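You operate a simulated robot arm through the tools that you are given. There is no shell and no other tool. Be economical: measure what you need, move in short steps, check, and stop when the job is done.

You are at the controls of a simulated robot arm. One attempt, no reset.

TASK
Give the strip on the eyelet slide its two missing eyelets.
Fine: one eyelet at each of the three stops; draw the slide out before changing the stop, and at the end; fingers clear of the nose, it closes at 60 newtons; the lever springs back at 6 newtons.

It is judged by the outcome, as a careful person would: the job done as asked, and still so three seconds after it is handed in. It fails if anything else is knocked over, pushed out of place, dropped, spilled or broken.

THE ROBOT
A 7-joint arm with a two-finger parallel gripper, fixed in place. Base frame: the origin is at the foot of the arm, x ahead of it, y to its left, z up. Readings come in m, degrees, newtons and seconds.
Its first joint turns from -66.0 to 66.0 degrees. Payload 2.6 kg.
The TCP is the grasp point between the finger pads, 0.03 m short of the fingertips. In the tool frame z runs along the fingers and y along their closing line. The gripper opens to 0.094 m. The fingers are 0.028 m wide and 0.01 m thick; the gripper's body (0.05 by 0.096 m) begins 0.055 m behind the TCP.
Orientation is told as [roll, pitch, yaw] about the base's x, y, z axes, in that order, counted from this pose: with the fingers straight down and closing along the base's y, the tool's x points along the base's -x, its y along +y and its z along -z.

THE INTERFACE
- The arm moves only by the tool move_arm. Its argument "plan" is a list that holds one entry, the list of rows, each a list of 6 numbers: the shift along the tool's x, y, z in m, then the turn, a rotation vector about the tool's x, y, z in degrees. In form: [[[x, y, z, wx, wy, wz], ...]]. A call has 1 to 10 rows; each row shifts and turns the commanded pose from where the row before left it, along the tool's axes as they then stand. "hand" is the opening, from 0 (shut) to 1 (fully open), set as the call begins (left out, the last holds). Each row takes 0.2 s and may step no farther than 0.05 m and 8.6 degrees from the row before; otherwise, or with a gripper value out of range, the whole call is refused. Where a pose cannot be reached the arm comes as near as it can. A force on the tool above 70 N (or 10 N above the force at the start of the call, whichever is more), or a blocked arm, ends the call early, and 0.2 s more pass. Each finger travels about 0.072 m/s and halts on what it meets, pressing with about 22 N; the grip force reading is that of the motor and also rises with nothing between the fingers. The clock runs only during rows and for 0.2 s after the last one: add rows that do not move to give the fingers time. It gives the time, the measured TCP pose, the force on the tool (base axes), the opening and the grip force at its end, in the units of the frame above (readings bear some noise), and new pictures: "views" is both (left out), scene, wrist or none.
- Cameras (640 x 400 px; columns grow to the right, rows downward): "scene" is fixed at [0.0088, 0.4119, 0.5701]; the picture's right is [-0.92, -0.40, 0.00], its down [-0.20, 0.45, -0.87] and it looks along [0.35, -0.80, -0.49] (base axes); focal length 313 px, centre (320, 200). "wrist" rides on the gripper at [-0.037, 0, -0.058] in the tool frame; the picture's right is [0.00, -1.00, 0.00], its down [0.97, 0.00, -0.24] and it looks along [0.24, 0.00, 0.97] (tool axes); focal length 218 px, centre (320, 200). There is no depth. A picture from a camera that has moved, and an enlarged one, comes with that camera's place and axes in the base frame and with its lens. The place of the scene camera against the robot may be out by one fixed shift of up to 0.012 m in any direction.
- zoom(camera, box): a new picture of the part [left, top, right, bottom] of that camera's present view, enlarged. It takes no simulated time.
- finish_job(): hands the job in; it is judged then, once.

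Go step by step. Nothing tells you positions but the pictures and the camera data: compare them with the known pose of the tool, close in by small moves and look again before you grip or let go. The budget is 120 turns and 150 pictures, counting those below and the enlarged ones. Unless the task says otherwise, let go and move clear before handing in, and close with one line.

The tools are called after ">>>" by a JSON object that holds its "method" and its "body". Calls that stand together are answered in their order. move_arm: Moves the arm, as the interface text tells. Its arguments: {"type":"object","properties":{"plan":{"type":"array","items":{"type":"array","items":{"type":"array","items":{"type":"number"}}}},"hand":{"type":"number"},"views":{"type":"string","enum":["both","scene","wrist","none"]}},"required":["plan"]} The other tools are called the same way: zoom (camera, box) takes an enlarged picture of a part of a camera's view; finish_job () hands the job in.

At the start:

```text
t: 0.0
position: [0.328, 0.0434, 0.4118]
tool_rot: [0.0, 0.0, 0.0]
wrist_force: [-0.6, 0.2, 0.2]
finger_gap: 0.0941
grasp_force: 0.1
```

scene: 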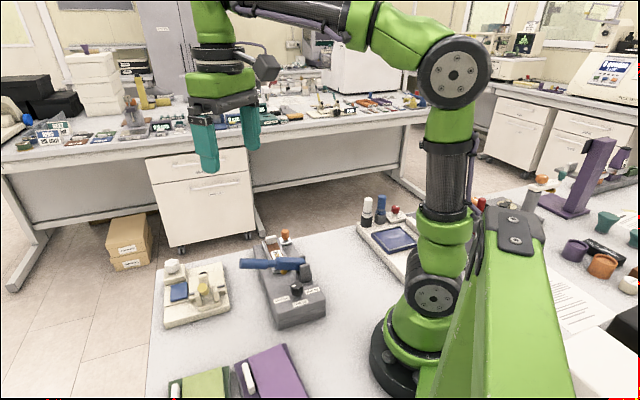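
wrist: 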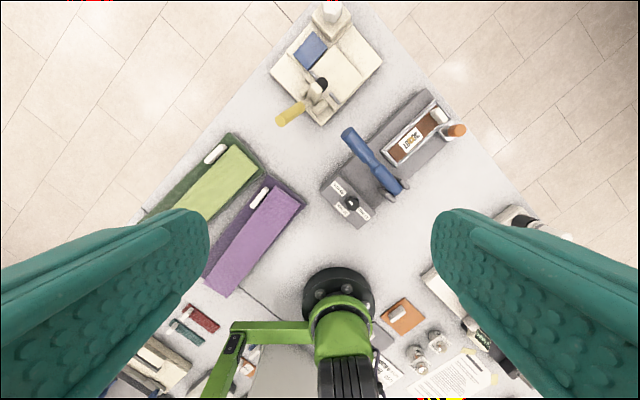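

I see a grey press with a blue lever, a dial with labels and a slide with an orange knob, plus a cream device. I'll look closer first.

>>> {"method": "zoom", "body": {"camera": "scene", "box": [220, 220, 348, 340]}}

>>> {"method": "zoom", "body": {"camera": "wrist", "box": [300, 80, 492, 240]}}

>>> {"method": "zoom", "body": {"camera": "scene", "box": [148, 245, 248, 335]}}

```text
3.33 times, centred on (284, 280) of scene
camera zoom: at [0.0088, 0.4119, 0.5701], right [-0.92, -0.4, 0.0], down [-0.2, 0.45, -0.87], along [0.35, -0.8, -0.49], focal length 1045 px, centre (440, -67)
```

zoom: 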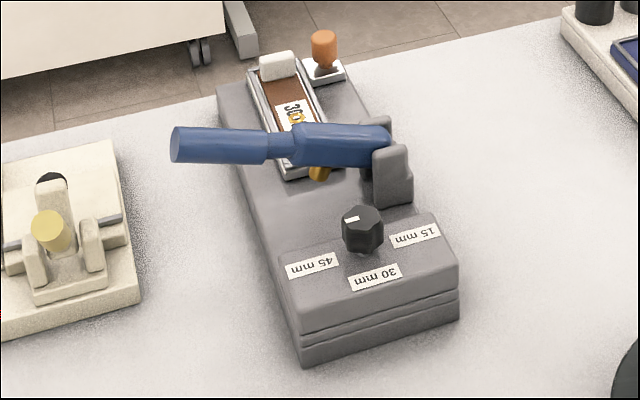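

```text
2.50 times, centred on (396, 160) of wrist
camera zoom: at [0.3659, 0.0422, 0.4709], right [0.0, -1.0, 0.0], down [-0.97, 0.0, 0.24], along [-0.24, 0.0, -0.97], focal length 546 px, centre (130, 300)
```

zoom: 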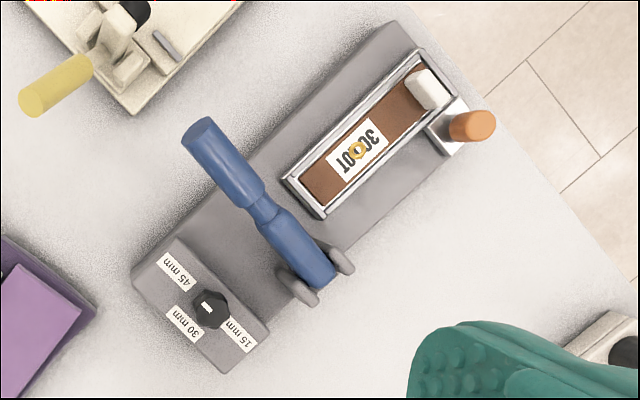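

```text
4.44 times, centred on (198, 290) of scene
camera zoom: at [0.0088, 0.4119, 0.5701], right [-0.92, -0.4, 0.0], down [-0.2, 0.45, -0.87], along [0.35, -0.8, -0.49], focal length 1393 px, centre (862, -200)
```

zoom: 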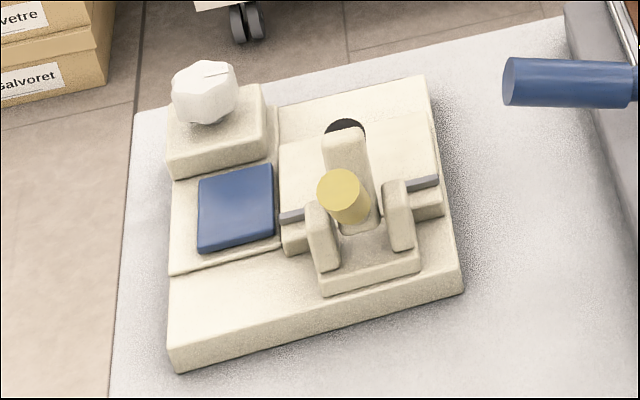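

The lever runs across the base, the slide (strip + orange knob) lies beyond it, and the dial sits at the near end. I'll lower the wrist camera over the device to read the dial and the existing eyelet.

>>> {"method": "move_arm", "body": {"plan": [[[-0.008, -0.031, 0.035, 0, 0, 0], [-0.008, -0.031, 0.035, 0, 0, 0], [-0.008, -0.031, 0.035, 0, 0, 0], [-0.008, -0.031, 0.035, 0, 0, 0], [0, 0, 0, 0, 0, 0]]], "views": "wrist"}}

```text
t: 1.2
position: [0.3626, -0.0856, 0.2733]
tool_rot: [0.0, 0.0, 0.0]
wrist_force: [-0.4, 1.0, 0.0]
finger_gap: 0.0939
grasp_force: 0.1
camera wrist: at [0.399, -0.0852, 0.3318], right [0.0, -1.0, 0.0], down [-0.97, 0.0, 0.24], along [-0.24, 0.0, -0.97], focal length 218 px, centre (320, 200)
```

wrist: 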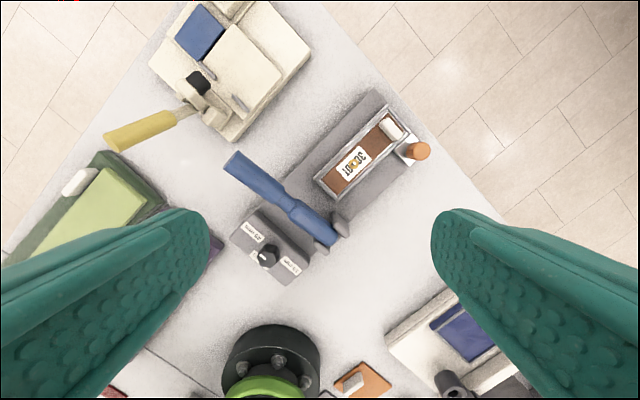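

>>> {"method": "zoom", "body": {"camera": "wrist", "box": [300, 80, 444, 200]}}

>>> {"method": "zoom", "body": {"camera": "wrist", "box": [216, 140, 360, 290]}}

>>> {"method": "zoom", "body": {"camera": "scene", "box": [260, 225, 324, 305]}}

```text
3.33 times, centred on (372, 140) of wrist
camera zoom: at [0.399, -0.0852, 0.3318], right [0.0, -1.0, 0.0], down [-0.97, 0.0, 0.24], along [-0.24, 0.0, -0.97], focal length 728 px, centre (147, 400)
```

zoom: 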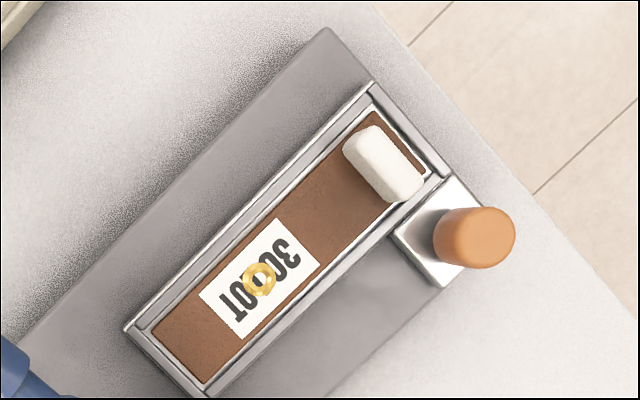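

```text
2.67 times, centred on (288, 215) of wrist
camera zoom: at [0.399, -0.0852, 0.3318], right [0.0, -1.0, 0.0], down [-0.97, 0.0, 0.24], along [-0.24, 0.0, -0.97], focal length 582 px, centre (405, 160)
```

zoom: 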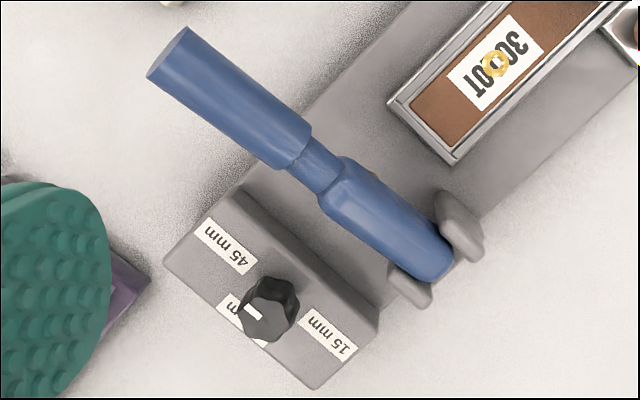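

```text
5.00 times, centred on (292, 265) of scene
camera zoom: at [0.0088, 0.4119, 0.5701], right [-0.92, -0.4, 0.0], down [-0.2, 0.45, -0.87], along [0.35, -0.8, -0.49], focal length 1567 px, centre (460, -125)
```

zoom: 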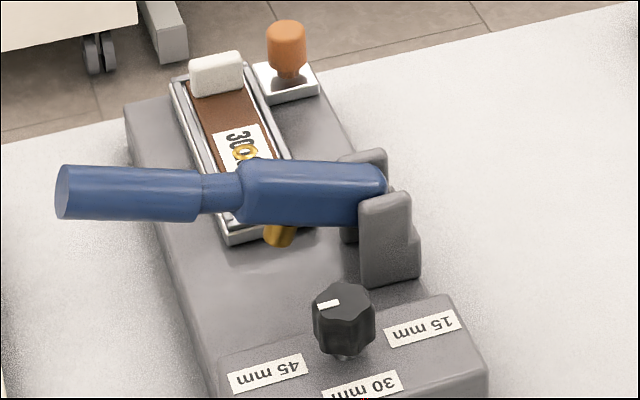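

The existing eyelet measures about 44 mm from the strip's front edge, so it is probably the 45 stop, with 15 and 30 missing. I need to read the dial mark precisely.

>>> {"method": "zoom", "body": {"camera": "wrist", "box": [228, 205, 308, 285]}}

>>> {"method": "zoom", "body": {"camera": "scene", "box": [270, 270, 330, 320]}}

```text
5.00 times, centred on (268, 245) of wrist
camera zoom: at [0.399, -0.0852, 0.3318], right [0.0, -1.0, 0.0], down [-0.97, 0.0, 0.24], along [-0.24, 0.0, -0.97], focal length 1091 px, centre (580, -25)
```

zoom: 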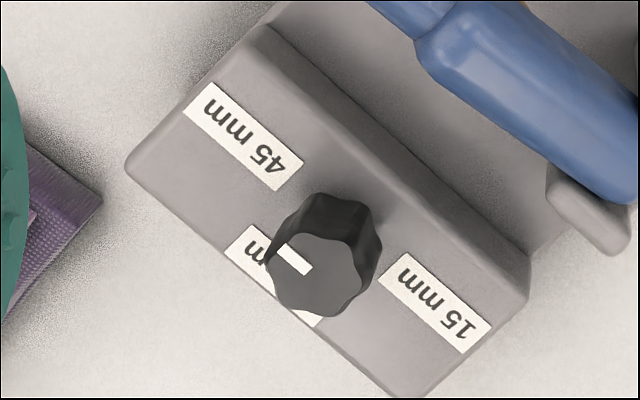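

```text
8.00 times, centred on (300, 295) of scene
camera zoom: at [0.0088, 0.4119, 0.5701], right [-0.92, -0.4, 0.0], down [-0.2, 0.45, -0.87], along [0.35, -0.8, -0.49], focal length 2507 px, centre (480, -560)
```

zoom: 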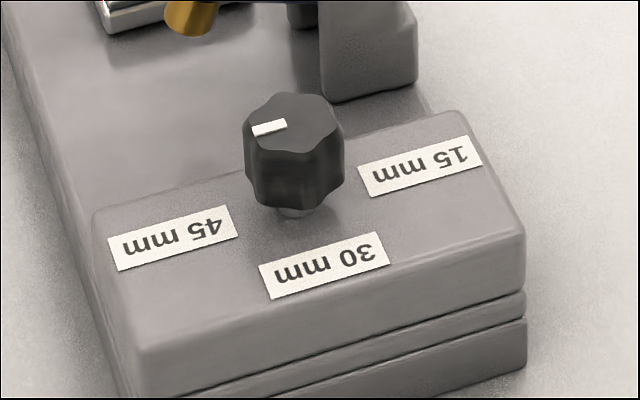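

The mark points at 45 mm, matching the existing eyelet. So I turn the dial +90° to 30, then on to 15; first I hover over the dial with fingers closing across the device (yaw −45°).

>>> {"method": "move_arm", "body": {"plan": [[[0.025, 0.0167, 0.024, 0, 0, 0], [0.025, 0.0167, 0.024, 0, 0, 0], [0.025, 0.0167, 0.024, 0, 0, 0], [0.025, 0.0167, 0.024, 0, 0, 0], [0, 0, 0, 0, 0, 7.5], [0, 0, 0, 0, 0, 7.5], [0, 0, 0, 0, 0, 7.5], [0, 0, 0, 0, 0, 7.5], [0, 0, 0, 0, 0, 7.5], [0, 0, 0, 0, 0, 7.5]]]}}

```text
t: 3.4
position: [0.2607, -0.0144, 0.1752]
tool_rot: [0.0, 0.0, -45.2]
wrist_force: [-0.1, 0.3, -0.2]
finger_gap: 0.094
grasp_force: 0.0
camera wrist: at [0.2876, -0.0412, 0.2349], right [-0.71, -0.71, 0.0], down [-0.68, 0.69, 0.24], along [-0.17, 0.17, -0.97], focal length 218 px, centre (320, 200)
```

scene: 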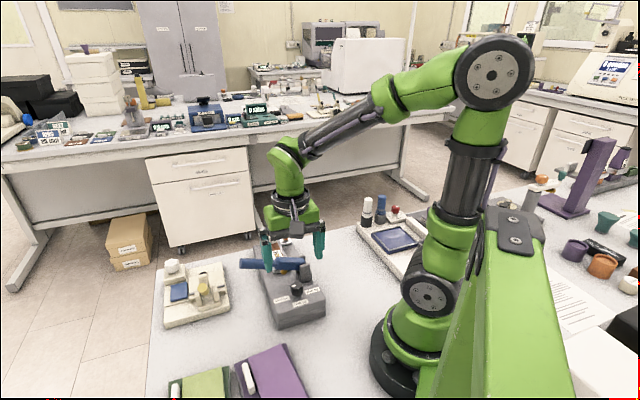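
wrist: 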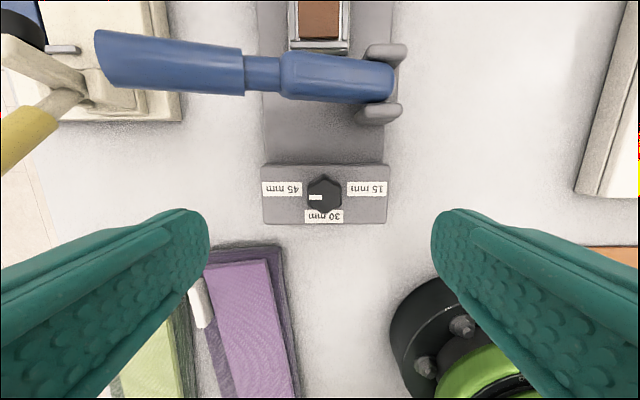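

The dial is almost dead centre beneath the tool. I descend towards it with a small correction.

>>> {"method": "move_arm", "body": {"plan": [[[-0.003, -0.003, 0.035, 0, 0, 0], [0, 0, 0.035, 0, 0, 0], [0, 0, 0, 0, 0, 0]]], "hand": 0.6}}

>>> {"method": "zoom", "body": {"camera": "scene", "box": [230, 220, 358, 340]}}

```text
t: 4.2
position: [0.2609, -0.0187, 0.1056]
tool_rot: [0.0, 0.0, -45.1]
wrist_force: [0.1, 0.2, -0.1]
finger_gap: 0.0563
grasp_force: 0.1
camera wrist: at [0.2867, -0.0451, 0.1646], right [-0.71, -0.71, 0.0], down [-0.69, 0.69, 0.24], along [-0.17, 0.17, -0.97], focal length 218 px, centre (320, 200)
```

scene: 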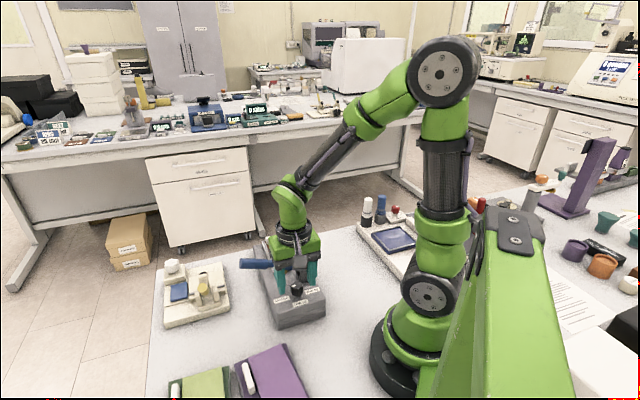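
wrist: 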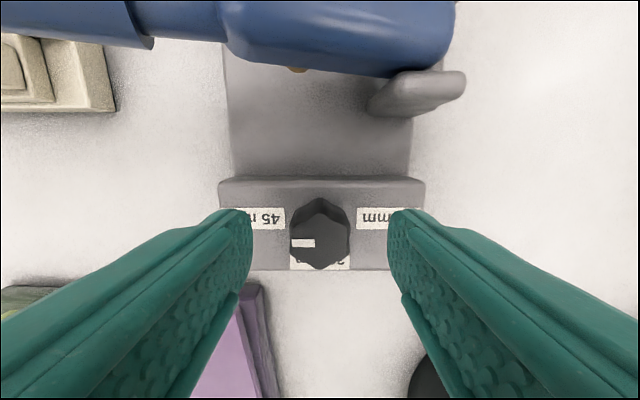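

```text
3.33 times, centred on (294, 280) of scene
camera zoom: at [0.0088, 0.4119, 0.5701], right [-0.92, -0.4, 0.0], down [-0.2, 0.45, -0.87], along [0.35, -0.8, -0.49], focal length 1045 px, centre (407, -67)
```

zoom: 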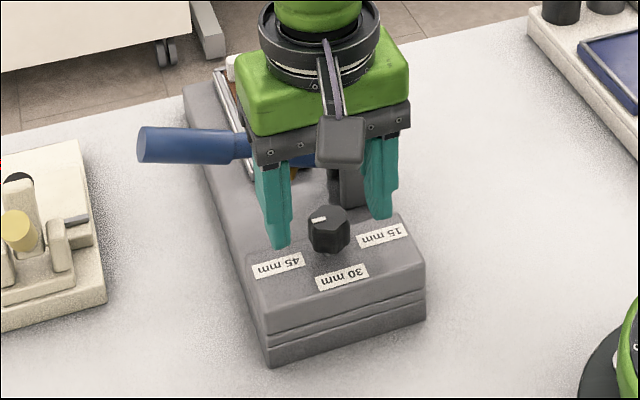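

The knob is centred between the fingers. I descend 16 mm and close on it.

>>> {"method": "move_arm", "body": {"plan": [[[0.003, 0, 0.008, 0, 0, 0], [0, 0, 0.008, 0, 0, 0], [0, 0, 0, 0, 0, 0]]], "views": "none"}}

>>> {"method": "move_arm", "body": {"plan": [[[0, 0, 0, 0, 0, 0], [0, 0, 0, 0, 0, 0], [0, 0, 0, 0, 0, 0]]], "hand": 0.2, "views": "wrist"}}

```text
t: 5.0
position: [0.258, -0.0162, 0.0906]
tool_rot: [0.1, 0.0, -45.0]
wrist_force: [0.6, 0.2, 0.4]
finger_gap: 0.0565
grasp_force: 0.1
```

```text
t: 5.8
position: [0.2573, -0.0162, 0.0896]
tool_rot: [0.0, 0.0, -45.0]
wrist_force: [5.8, 4.3, -6.4]
finger_gap: 0.0264
grasp_force: 44.7
camera wrist: at [0.2846, -0.0429, 0.1489], right [-0.71, -0.71, 0.0], down [-0.69, 0.69, 0.24], along [-0.17, 0.17, -0.97], focal length 218 px, centre (320, 200)
```

wrist: 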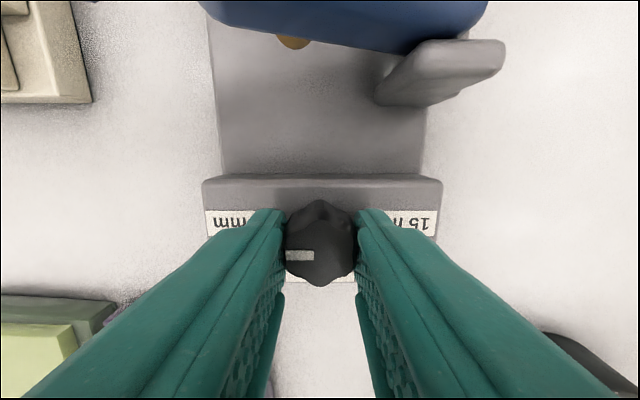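

Gripped. Now I turn +82° about vertical towards 30.

>>> {"method": "move_arm", "body": {"plan": [[[0, 0.001, 0, 0, 0, -4], [0, 0, 0, 0, 0, -8.4], [0, 0, 0, 0, 0, -8.4], [0, 0, 0, 0, 0, -8.4], [0, 0, 0, 0, 0, -8.4], [0, 0, 0, 0, 0, -8.4], [0, 0, 0, 0, 0, 0]]]}}

```text
t: 7.4
position: [0.2608, -0.0152, 0.0905]
tool_rot: [-0.2, -0.1, 1.2]
wrist_force: [3.8, -22.2, -7.3]
finger_gap: 0.031
grasp_force: 10.5
camera wrist: at [0.2975, -0.0154, 0.1491], right [0.02, -1.0, 0.0], down [-0.97, -0.02, 0.24], along [-0.24, -0.01, -0.97], focal length 218 px, centre (320, 200)
```

scene: 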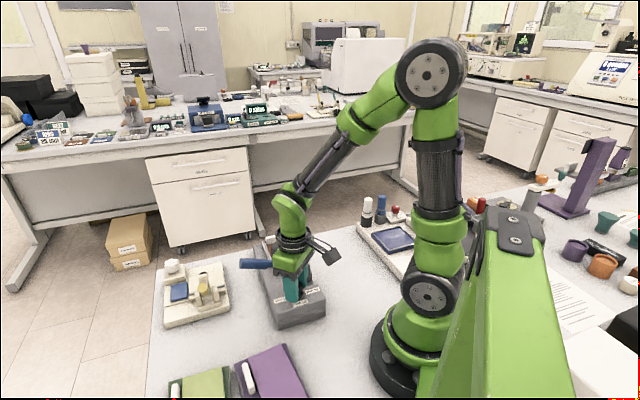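
wrist: 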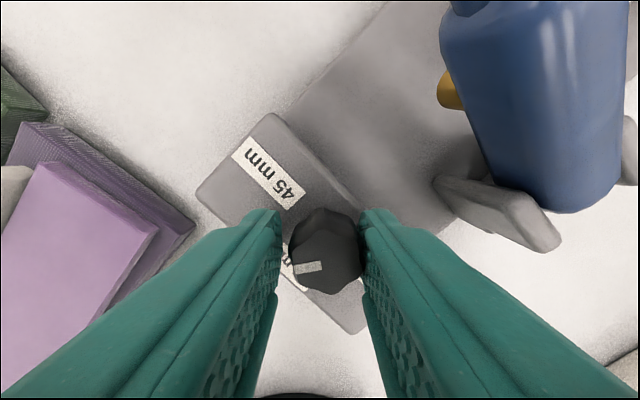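

The mark has turned about 45° but the grip has gone off-centre. I open and re-centre before the second half.

>>> {"method": "move_arm", "body": {"plan": [[[0, 0, 0, 0, 0, 0], [0, 0, 0, 0, 0, 0]]], "hand": 0.5, "views": "wrist"}}

>>> {"method": "zoom", "body": {"camera": "wrist", "box": [200, 110, 400, 350]}}

```text
t: 8.0
position: [0.2592, -0.0147, 0.0898]
tool_rot: [0.0, 0.0, 1.2]
wrist_force: [0.2, 0.4, 0.9]
finger_gap: 0.0472
grasp_force: 0.1
camera wrist: at [0.2964, -0.0149, 0.1489], right [0.02, -1.0, 0.0], down [-0.97, -0.02, 0.24], along [-0.24, 0.0, -0.97], focal length 218 px, centre (320, 200)
```

wrist: 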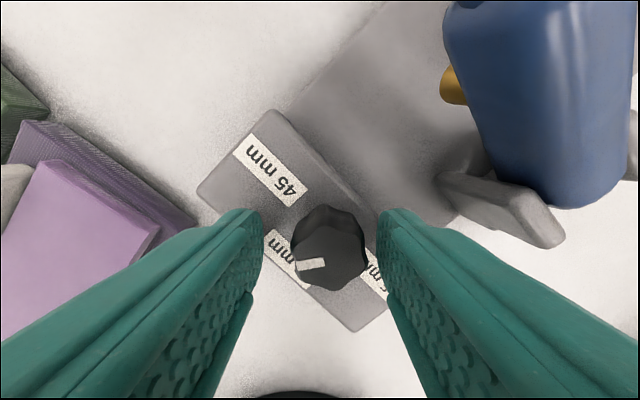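

```text
1.67 times, centred on (300, 230) of wrist
camera zoom: at [0.2964, -0.0149, 0.1489], right [0.02, -1.0, 0.0], down [-0.97, -0.02, 0.24], along [-0.24, 0.0, -0.97], focal length 364 px, centre (353, 150)
```

zoom: 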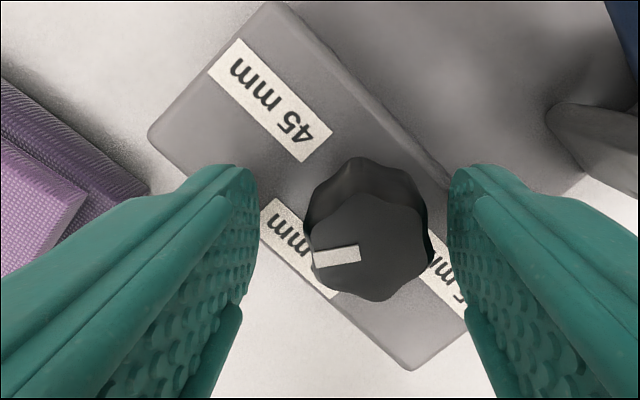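

>>> {"method": "move_arm", "body": {"plan": [[[0.002, -0.004, 0, 0, 0, 0], [0, 0, 0, 0, 0, 0]]], "views": "none"}}

>>> {"method": "move_arm", "body": {"plan": [[[0, 0, 0, 0, 0, 0], [0, 0, 0, 0, 0, 0], [0, 0, 0, 0, 0, 0], [0, 0, 0, 0, 0, -8], [0, 0, 0, 0, 0, -8], [0, 0, 0, 0, 0, -8], [0, 0, 0, 0, 0, -8], [0, 0, 0, 0, 0, -5], [0, 0, 0, 0, 0, 0]]], "hand": 0.2, "views": "none"}}

>>> {"method": "move_arm", "body": {"plan": [[[0, 0, 0, 0, 0, 0], [0, 0, 0, 0, 0, 0]]], "hand": 0.55, "views": "wrist"}}

```text
t: 8.6
position: [0.2573, -0.0201, 0.0905]
tool_rot: [-0.1, -0.2, 1.0]
wrist_force: [-0.6, 0.7, 1.5]
finger_gap: 0.0472
grasp_force: 0.0
```

```text
t: 10.6
position: [0.258, -0.0203, 0.0913]
tool_rot: [0.0, -0.2, 38.1]
wrist_force: [0.9, 15.0, 3.2]
finger_gap: 0.026
grasp_force: 45.6
```

```text
t: 11.2
position: [0.2587, -0.0209, 0.09]
tool_rot: [-0.1, 0.1, 38.1]
wrist_force: [0.1, 0.0, 0.6]
finger_gap: 0.0515
grasp_force: 0.1
camera wrist: at [0.2869, 0.002, 0.149], right [0.62, -0.79, 0.0], down [-0.77, -0.6, 0.24], along [-0.19, -0.15, -0.97], focal length 218 px, centre (320, 200)
```

wrist: 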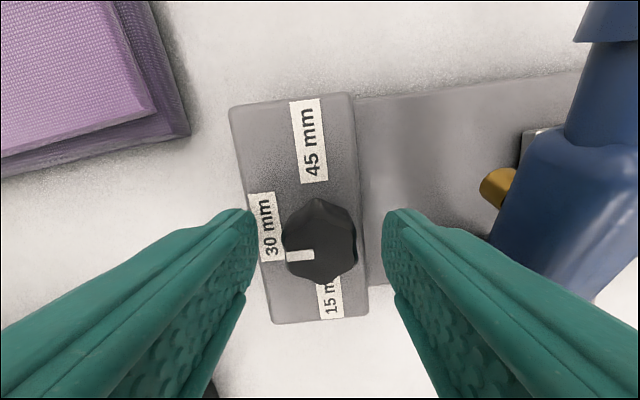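

The mark now points squarely at 30 mm. I lift off and travel over to the orange slide knob.

>>> {"method": "move_arm", "body": {"plan": [[[0, 0, -0.048, 0, 0, 0], [0, 0, -0.045, 0, 0, -6.9], [0.0075, -0.0445, 0, 0, 0, 0], [0.0075, -0.0445, 0, 0, 0, 0], [0.0075, -0.0445, 0, 0, 0, 0], [0.0075, -0.0445, 0, 0, 0, 0], [0.0075, -0.0445, 0, 0, 0, 0], [0, 0, 0, 0, 0, 0]]]}}

>>> {"method": "zoom", "body": {"camera": "scene", "box": [250, 225, 330, 325]}}

```text
t: 13.0
position: [0.3918, -0.2066, 0.1837]
tool_rot: [-0.1, 0.0, 44.9]
wrist_force: [0.1, -0.1, -0.2]
finger_gap: 0.0518
grasp_force: 0.0
camera wrist: at [0.4159, -0.1805, 0.2422], right [0.71, -0.71, 0.0], down [-0.69, -0.69, 0.24], along [-0.17, -0.17, -0.97], focal length 218 px, centre (320, 200)
```

scene: 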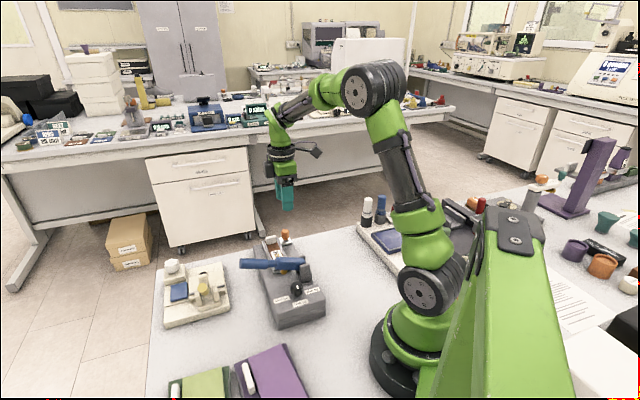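
wrist: 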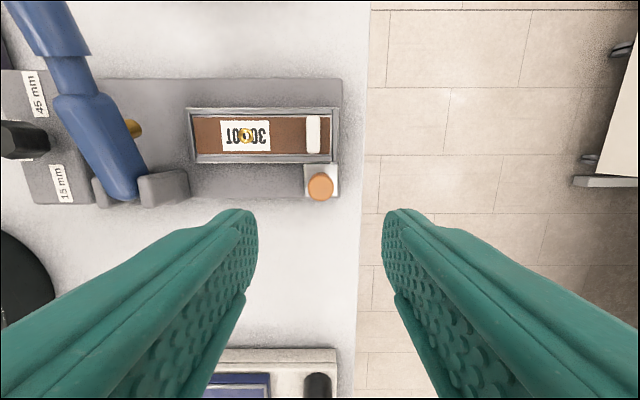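

```text
4.00 times, centred on (290, 275) of scene
camera zoom: at [0.0088, 0.4119, 0.5701], right [-0.92, -0.4, 0.0], down [-0.2, 0.45, -0.87], along [0.35, -0.8, -0.49], focal length 1254 px, centre (440, -100)
```

zoom: 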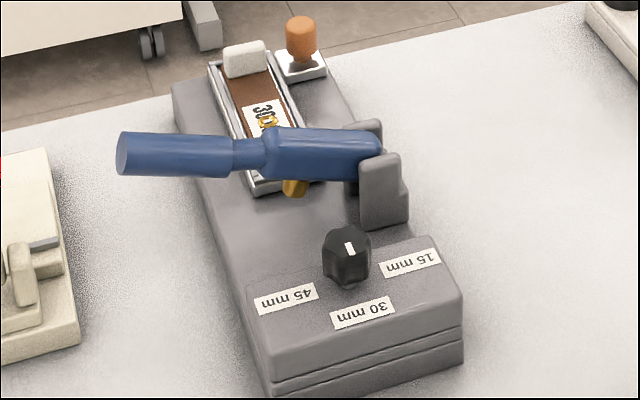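

The slide knob is nearly centred below. I align and descend around it, fingers either side along the slide axis.

>>> {"method": "move_arm", "body": {"plan": [[[-0.003, 0.0015, 0.035, 0, 0, 0], [0, 0, 0.035, 0, 0, 0], [0, 0, 0.018, 0, 0, 0], [0, 0, 0.011, 0, 0, 0], [0, 0, 0, 0, 0, 0]]]}}

```text
t: 14.2
position: [0.3879, -0.2006, 0.0845]
tool_rot: [0.0, 0.0, 45.0]
wrist_force: [0.5, 0.1, -0.2]
finger_gap: 0.0518
grasp_force: 0.0
camera wrist: at [0.4145, -0.175, 0.1433], right [0.71, -0.71, 0.0], down [-0.69, -0.69, 0.24], along [-0.17, -0.17, -0.97], focal length 218 px, centre (320, 200)
```

scene: 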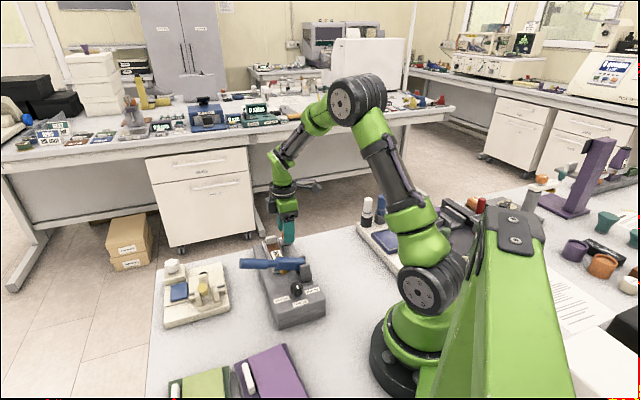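
wrist: 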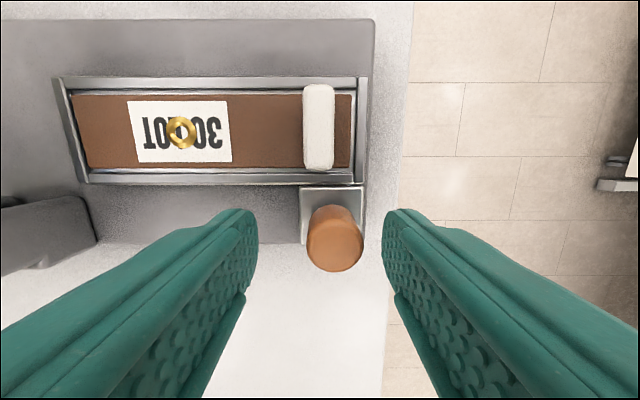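

>>> {"method": "move_arm", "body": {"plan": [[[-0.001, -0.006, 0.003, 0, 0, 0], [0, 0, 0, 0, 0, 0]]], "views": "none"}}

>>> {"method": "move_arm", "body": {"plan": [[[0, 0, 0, 0, 0, 0], [0, 0, 0, 0, 0, 0], [0, 0, 0, 0, 0, 0]]], "hand": 0.15, "views": "wrist"}}

```text
t: 14.8
position: [0.3943, -0.2043, 0.081]
tool_rot: [-0.1, 0.0, 44.9]
wrist_force: [0.3, -0.2, 0.1]
finger_gap: 0.0517
grasp_force: 0.0
```

```text
t: 15.6
position: [0.3921, -0.2035, 0.0819]
tool_rot: [0.2, 0.0, 44.8]
wrist_force: [-9.6, 6.2, 4.3]
finger_gap: 0.0212
grasp_force: 44.9
camera wrist: at [0.4195, -0.1785, 0.1404], right [0.71, -0.71, 0.0], down [-0.69, -0.69, 0.24], along [-0.17, -0.17, -0.97], focal length 218 px, centre (320, 200)
```

wrist: 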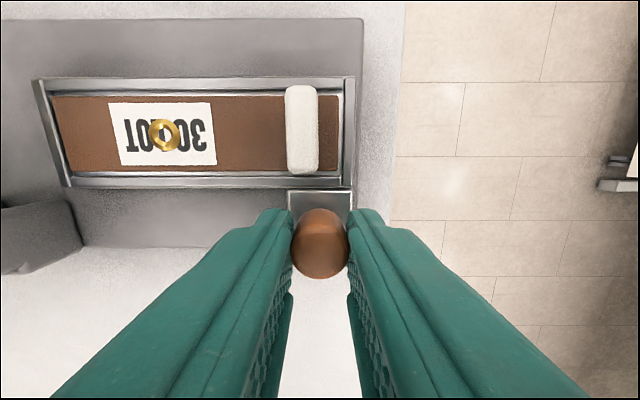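

Gripped. I push the slide inward 50 mm.

>>> {"method": "move_arm", "body": {"plan": [[[0, 0.012, 0, 0, 0, 0], [0, 0.013, 0, 0, 0, 0], [0, 0.013, 0, 0, 0, 0], [0, 0.012, 0, 0, 0, 0], [0, 0, 0, 0, 0, 0]]]}}

```text
t: 16.8
position: [0.3597, -0.1714, 0.0821]
tool_rot: [-0.1, 0.1, 44.8]
wrist_force: [-5.0, -4.9, 11.6]
finger_gap: 0.021
grasp_force: 45.1
camera wrist: at [0.3862, -0.1452, 0.1405], right [0.71, -0.71, 0.0], down [-0.69, -0.68, 0.24], along [-0.17, -0.17, -0.97], focal length 218 px, centre (320, 200)
```

scene: 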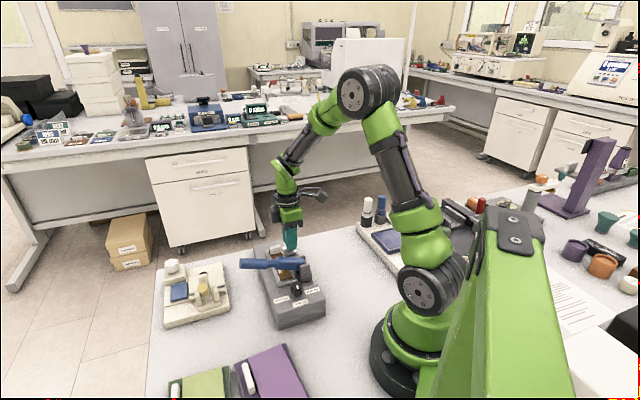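
wrist: 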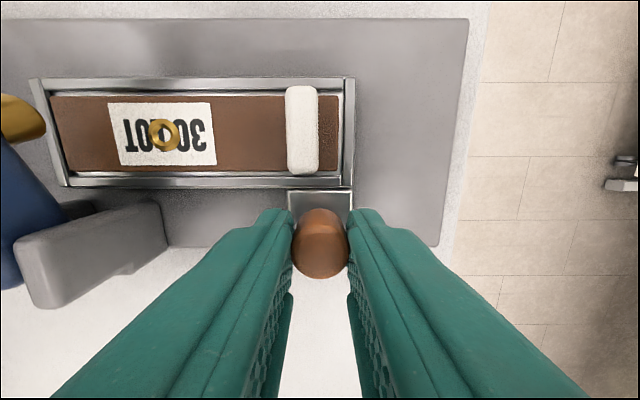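

About 46 mm of travel so far. I continue in small steps, watching force and clearance to the lever's ear.

>>> {"method": "move_arm", "body": {"plan": [[[0, 0.007, 0, 0, 0, 0], [0, 0.007, 0, 0, 0, 0], [0, 0, 0, 0, 0, 0]]], "views": "wrist"}}

```text
t: 17.6
position: [0.3484, -0.1603, 0.0812]
tool_rot: [-0.1, 0.0, 44.9]
wrist_force: [-6.3, -6.0, 17.1]
finger_gap: 0.021
grasp_force: 44.8
camera wrist: at [0.3755, -0.1344, 0.1405], right [0.71, -0.71, 0.0], down [-0.69, -0.68, 0.24], along [-0.17, -0.17, -0.97], focal length 218 px, centre (320, 200)
```

wrist: 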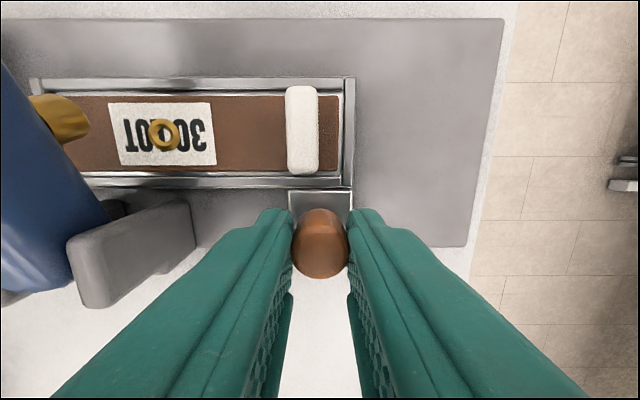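

>>> {"method": "move_arm", "body": {"plan": [[[0, 0.004, -0.002, 0, 0, 0], [0, 0.004, 0, 0, 0, 0], [0, 0, 0, 0, 0, 0]]], "views": "wrist"}}

```text
t: 18.4
position: [0.3441, -0.1557, 0.0827]
tool_rot: [-0.5, -0.1, 45.1]
wrist_force: [20.4, -23.8, -29.4]
finger_gap: 0.0211
grasp_force: 45.3
camera wrist: at [0.3706, -0.1293, 0.1414], right [0.71, -0.71, 0.01], down [-0.69, -0.69, 0.24], along [-0.16, -0.18, -0.97], focal length 218 px, centre (320, 200)
```

wrist: 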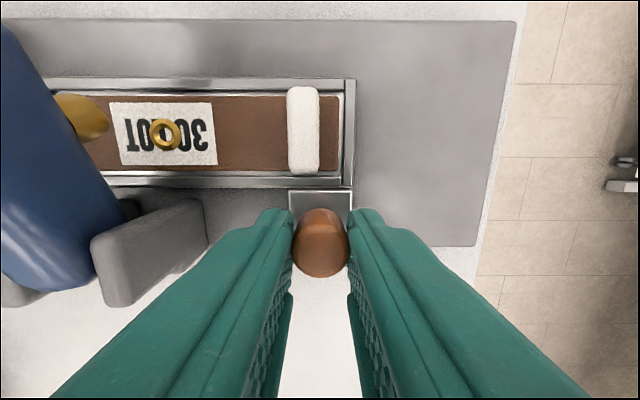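

The stop is met (30 N along the slide, 68 mm travelled, as predicted for 30 mm) and the nose is over bare strip beside the existing eyelet. I relieve the force, open and lift clear.

>>> {"method": "move_arm", "body": {"plan": [[[0, -0.0015, 0.001, 0, 0, 0], [0, 0, 0, 0, 0, 0]]], "views": "none"}}

>>> {"method": "move_arm", "body": {"plan": [[[0, 0, 0, 0, 0, 0], [0, 0, -0.02, 0, 0, 0], [0, 0, -0.04, 0, 0, 0], [0, 0, -0.045, 0, 0, 0], [0, 0, 0, 0, 0, 0]]], "hand": 0.5}}

```text
t: 19.0
position: [0.3438, -0.1554, 0.0829]
tool_rot: [-0.2, 0.0, 45.0]
wrist_force: [9.4, -16.5, -10.7]
finger_gap: 0.021
grasp_force: 45.0
```

```text
t: 20.2
position: [0.3455, -0.1538, 0.1879]
tool_rot: [0.0, -0.1, 44.9]
wrist_force: [0.3, -0.2, 0.6]
finger_gap: 0.0469
grasp_force: 0.1
camera wrist: at [0.3725, -0.1291, 0.2467], right [0.71, -0.71, 0.0], down [-0.69, -0.69, 0.24], along [-0.17, -0.17, -0.97], focal length 218 px, centre (320, 200)
```

scene: 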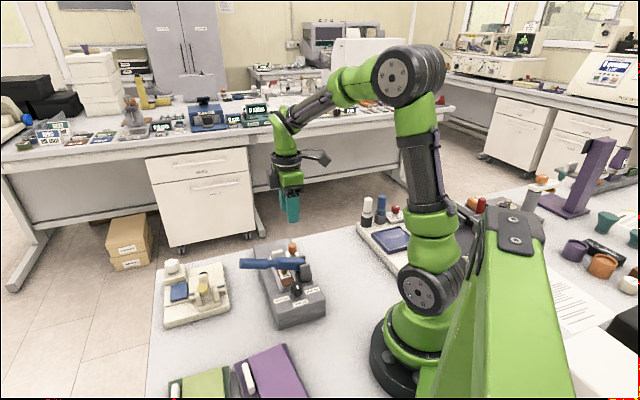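
wrist: 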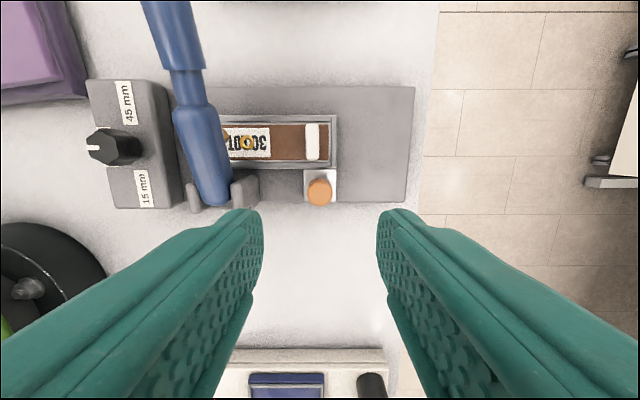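

The slide stays at the stop. I go above the lever handle with closed fingers.

>>> {"method": "move_arm", "body": {"plan": [[[-0.0408, 0.0265, 0, 0, 0, 0], [-0.0408, 0.0265, 0, 0, 0, 0], [-0.0408, 0.0265, 0, 0, 0, 0], [0, 0, 0, 0, 0, 0]]], "hand": 0.0}}

>>> {"method": "zoom", "body": {"camera": "scene", "box": [200, 200, 340, 310]}}

```text
t: 21.2
position: [0.3728, -0.0124, 0.1895]
tool_rot: [-0.1, -0.1, 44.9]
wrist_force: [1.0, -0.5, 0.5]
finger_gap: 0.0
grasp_force: 22.3
camera wrist: at [0.4002, 0.0143, 0.2469], right [0.71, -0.71, 0.0], down [-0.69, -0.69, 0.24], along [-0.17, -0.17, -0.97], focal length 218 px, centre (320, 200)
```

scene: 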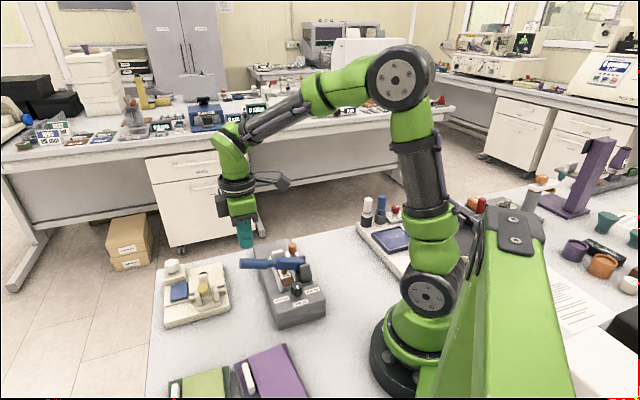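
wrist: 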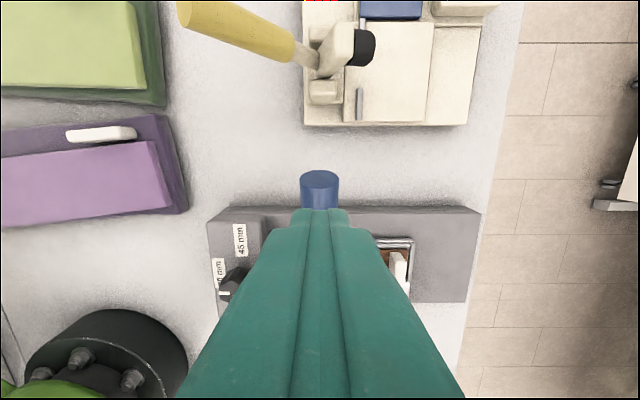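

```text
3.64 times, centred on (270, 255) of scene
camera zoom: at [0.0088, 0.4119, 0.5701], right [-0.92, -0.4, 0.0], down [-0.2, 0.45, -0.87], along [0.35, -0.8, -0.49], focal length 1140 px, centre (502, 0)
```

zoom: 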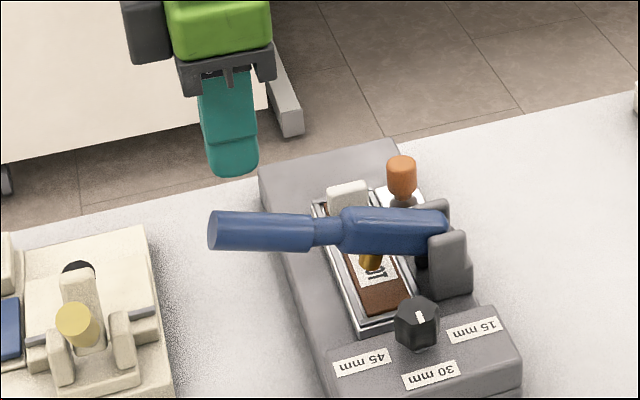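

The fingertips are centred over the handle, 16 mm in from its end. I descend until just above/at contact.

>>> {"method": "move_arm", "body": {"plan": [[[0, 0, 0.02, 0, 0, 0], [0, 0, 0.01, 0, 0, 0], [0, 0, 0.004, 0, 0, 0], [0, 0, 0.004, 0, 0, 0], [0, 0, 0, 0, 0, 0]]], "views": "scene"}}

>>> {"method": "zoom", "body": {"camera": "scene", "box": [200, 200, 340, 310]}}

```text
t: 22.4
position: [0.3745, -0.0123, 0.1484]
tool_rot: [0.0, -0.1, 44.9]
wrist_force: [1.0, 0.8, 2.7]
finger_gap: 0.0
grasp_force: 21.7
```

scene: 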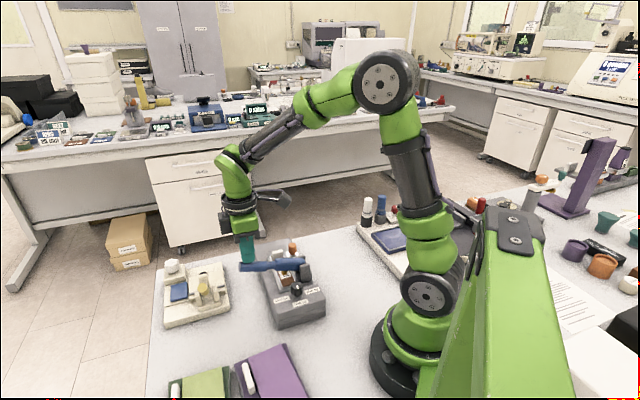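

```text
3.64 times, centred on (270, 255) of scene
camera zoom: at [0.0088, 0.4119, 0.5701], right [-0.92, -0.4, 0.0], down [-0.2, 0.45, -0.87], along [0.35, -0.8, -0.49], focal length 1140 px, centre (502, 0)
```

zoom: 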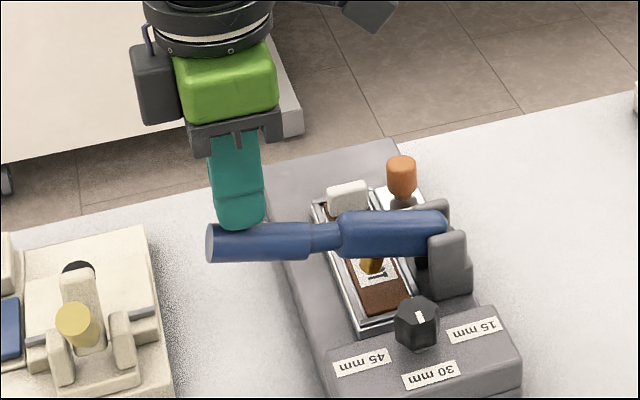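

Contact at tip height ≈0.119. I press down in small steps.

>>> {"method": "move_arm", "body": {"plan": [[[0, 0, 0.003, 0, 0, 0], [0, 0, 0.003, 0, 0, 0], [0, 0, 0.003, 0, 0, 0], [0, 0, 0.003, 0, 0, 0], [0, 0, 0, 0, 0, 0]]], "views": "scene"}}

>>> {"method": "zoom", "body": {"camera": "scene", "box": [200, 200, 340, 310]}}

```text
t: 23.6
position: [0.3745, -0.0121, 0.1371]
tool_rot: [0.1, 0.0, 44.9]
wrist_force: [0.3, 0.0, 3.3]
finger_gap: 0.0
grasp_force: 22.3
```

scene: 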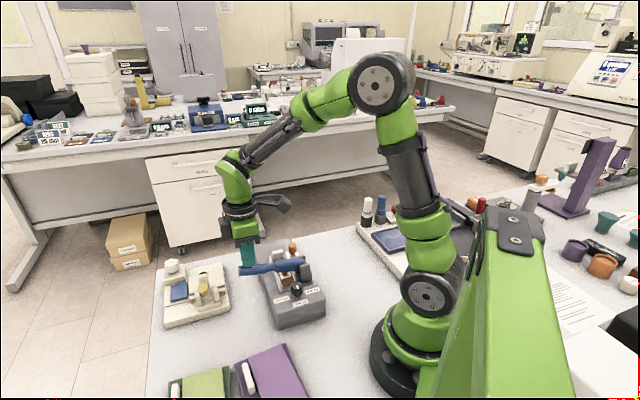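

```text
3.64 times, centred on (270, 255) of scene
camera zoom: at [0.0088, 0.4119, 0.5701], right [-0.92, -0.4, 0.0], down [-0.2, 0.45, -0.87], along [0.35, -0.8, -0.49], focal length 1140 px, centre (502, 0)
```

zoom: 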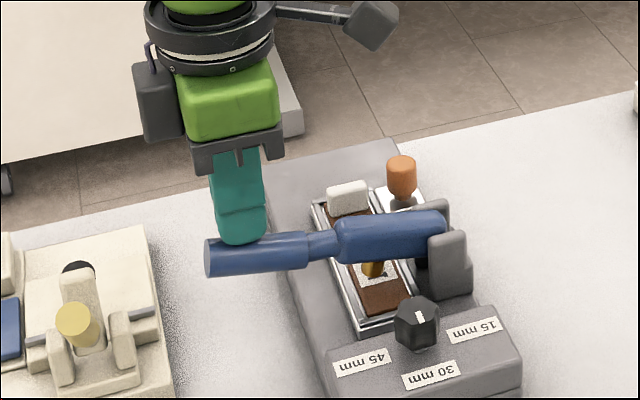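

>>> {"method": "move_arm", "body": {"plan": [[[0, 0, 0.003, 0, 0, 0], [0, 0, 0.003, 0, 0, 0], [0, 0, 0.003, 0, 0, 0], [0, 0, 0.003, 0, 0, 0], [0, 0, 0, 0, 0, 0]]], "views": "none"}}

>>> {"method": "zoom", "body": {"camera": "scene", "box": [200, 200, 340, 310]}}

```text
t: 24.8
position: [0.3748, -0.0118, 0.1252]
tool_rot: [0.1, -0.1, 44.9]
wrist_force: [1.2, 1.1, 3.2]
finger_gap: 0.0001
grasp_force: 22.0
```

```text
3.64 times, centred on (270, 255) of scene
camera zoom: at [0.0088, 0.4119, 0.5701], right [-0.92, -0.4, 0.0], down [-0.2, 0.45, -0.87], along [0.35, -0.8, -0.49], focal length 1140 px, centre (502, 0)
```

zoom: 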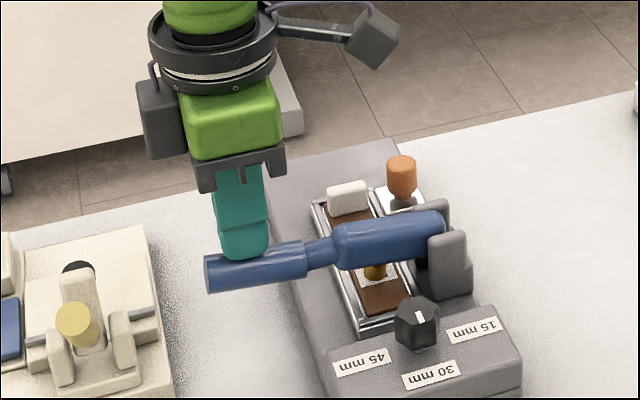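

>>> {"method": "move_arm", "body": {"plan": [[[0, 0, 0.002, 0, 0, 0], [0, 0, 0.002, 0, 0, 0], [0, 0, 0.002, 0, 0, 0], [0, 0, 0.002, 0, 0, 0], [0, 0, 0, 0, 0, 0]]], "views": "none"}}

>>> {"method": "zoom", "body": {"camera": "scene", "box": [200, 200, 340, 310]}}

```text
t: 26.0
position: [0.3756, -0.0117, 0.1168]
tool_rot: [-0.1, 0.0, 44.9]
wrist_force: [0.5, 0.5, 4.5]
finger_gap: 0.0002
grasp_force: 22.2
```

```text
3.64 times, centred on (270, 255) of scene
camera zoom: at [0.0088, 0.4119, 0.5701], right [-0.92, -0.4, 0.0], down [-0.2, 0.45, -0.87], along [0.35, -0.8, -0.49], focal length 1140 px, centre (502, 0)
```

zoom: 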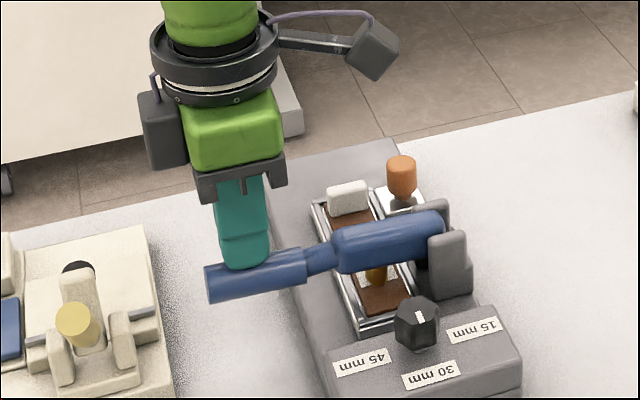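

>>> {"method": "move_arm", "body": {"plan": [[[0, 0, 0.002, 0, 0, 0], [0, 0, 0.002, 0, 0, 0], [0, 0, 0.002, 0, 0, 0], [0, 0, 0, 0, 0, 0]]], "views": "none"}}

>>> {"method": "zoom", "body": {"camera": "scene", "box": [200, 200, 340, 310]}}

```text
t: 27.0
position: [0.3746, -0.012, 0.1116]
tool_rot: [0.0, 0.0, 44.9]
wrist_force: [1.3, 0.4, 4.5]
finger_gap: 0.0002
grasp_force: 22.2
```

```text
3.64 times, centred on (270, 255) of scene
camera zoom: at [0.0088, 0.4119, 0.5701], right [-0.92, -0.4, 0.0], down [-0.2, 0.45, -0.87], along [0.35, -0.8, -0.49], focal length 1140 px, centre (502, 0)
```

zoom: 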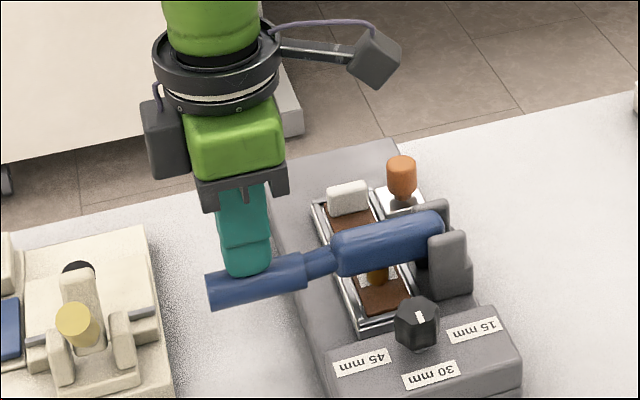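

>>> {"method": "move_arm", "body": {"plan": [[[0, 0, 0.002, 0, 0, 0], [0, 0, 0.002, 0, 0, 0], [0, 0, 0.0015, 0, 0, 0], [0, 0, 0.0015, 0, 0, 0], [0, 0, 0, 0, 0, 0]]], "views": "none"}}

>>> {"method": "zoom", "body": {"camera": "scene", "box": [200, 200, 340, 310]}}

```text
t: 28.2
position: [0.3744, -0.0132, 0.1082]
tool_rot: [0.0, -0.1, 44.7]
wrist_force: [-21.1, -1.8, 63.0]
finger_gap: 0.0
grasp_force: 21.6
```

```text
3.64 times, centred on (270, 255) of scene
camera zoom: at [0.0085, 0.4119, 0.5701], right [-0.92, -0.4, 0.0], down [-0.19, 0.45, -0.87], along [0.35, -0.8, -0.49], focal length 1140 px, centre (502, 0)
```

zoom: 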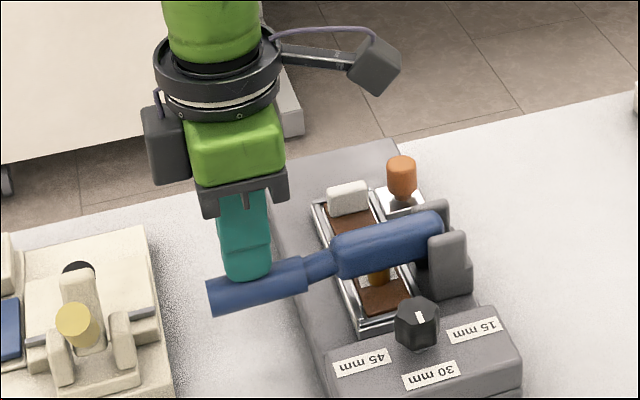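

Force reached 63 N. I ease the lever back up and look at the result.

>>> {"method": "move_arm", "body": {"plan": [[[0, 0, -0.005, 0, 0, 0], [0, 0, -0.01, 0, 0, 0], [0, 0, -0.01, 0, 0, 0], [0, 0, -0.01, 0, 0, 0], [0, 0, -0.015, 0, 0, 0], [0, 0, -0.03, 0, 0, 0], [0, 0, 0, 0, 0, 0]]], "views": "none"}}

>>> {"method": "zoom", "body": {"camera": "scene", "box": [250, 220, 330, 310]}}

```text
t: 29.8
position: [0.3746, -0.0118, 0.1846]
tool_rot: [0.0, 0.1, 44.8]
wrist_force: [0.5, 0.0, 0.3]
finger_gap: 0.0001
grasp_force: 21.6
```

```text
4.44 times, centred on (290, 265) of scene
camera zoom: at [0.0088, 0.4119, 0.5701], right [-0.92, -0.4, 0.0], down [-0.2, 0.45, -0.87], along [0.35, -0.8, -0.49], focal length 1393 px, centre (453, -89)
```

zoom: 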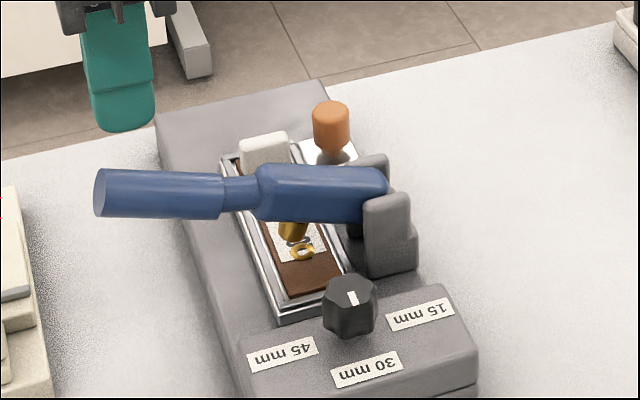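

The second eyelet is set at 30. Now I return to the orange knob to draw the slide out.

>>> {"method": "move_arm", "body": {"plan": [[[0.041, -0.0267, 0, 0, 0, 0], [0.041, -0.0267, 0, 0, 0, 0], [0.041, -0.0267, 0, 0, 0, 0], [0, 0, 0.03, 0, 0, 0], [0, 0, 0.03, 0, 0, 0], [0, 0, 0, 0, 0, 0]]], "hand": 0.5, "views": "wrist"}}

```text
t: 31.2
position: [0.3449, -0.1556, 0.1242]
tool_rot: [0.0, -0.1, 44.9]
wrist_force: [0.2, 0.1, 0.0]
finger_gap: 0.0473
grasp_force: 0.0
camera wrist: at [0.372, -0.1304, 0.1826], right [0.71, -0.71, 0.0], down [-0.69, -0.69, 0.24], along [-0.17, -0.17, -0.97], focal length 218 px, centre (320, 200)
```

wrist: 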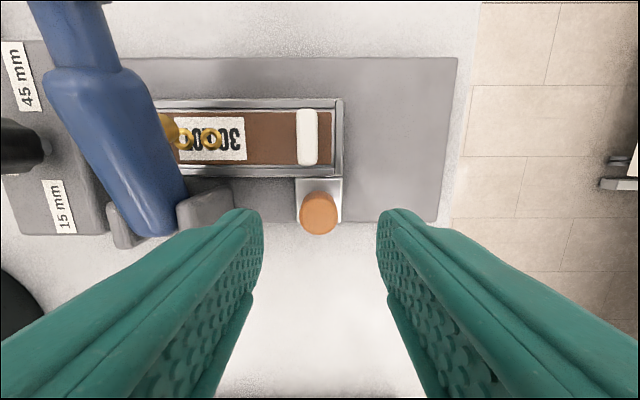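

The ear is close to the left finger, so I narrow the opening before descending.

>>> {"method": "move_arm", "body": {"plan": [[[0, -0.001, 0, 0, 0, 0], [0, 0, 0, 0, 0, 0], [0, 0, 0.012, 0, 0, 0], [0, 0, 0, 0, 0, 0]]], "hand": 0.34, "views": "wrist"}}

```text
t: 32.2
position: [0.3466, -0.1545, 0.1107]
tool_rot: [0.0, -0.1, 44.9]
wrist_force: [0.7, 0.8, 0.1]
finger_gap: 0.0321
grasp_force: 0.0
camera wrist: at [0.3715, -0.1294, 0.1705], right [0.71, -0.71, 0.0], down [-0.69, -0.69, 0.24], along [-0.17, -0.17, -0.97], focal length 218 px, centre (320, 200)
```

wrist: 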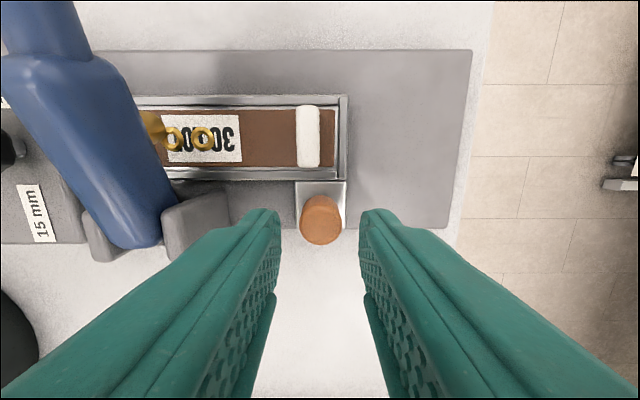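

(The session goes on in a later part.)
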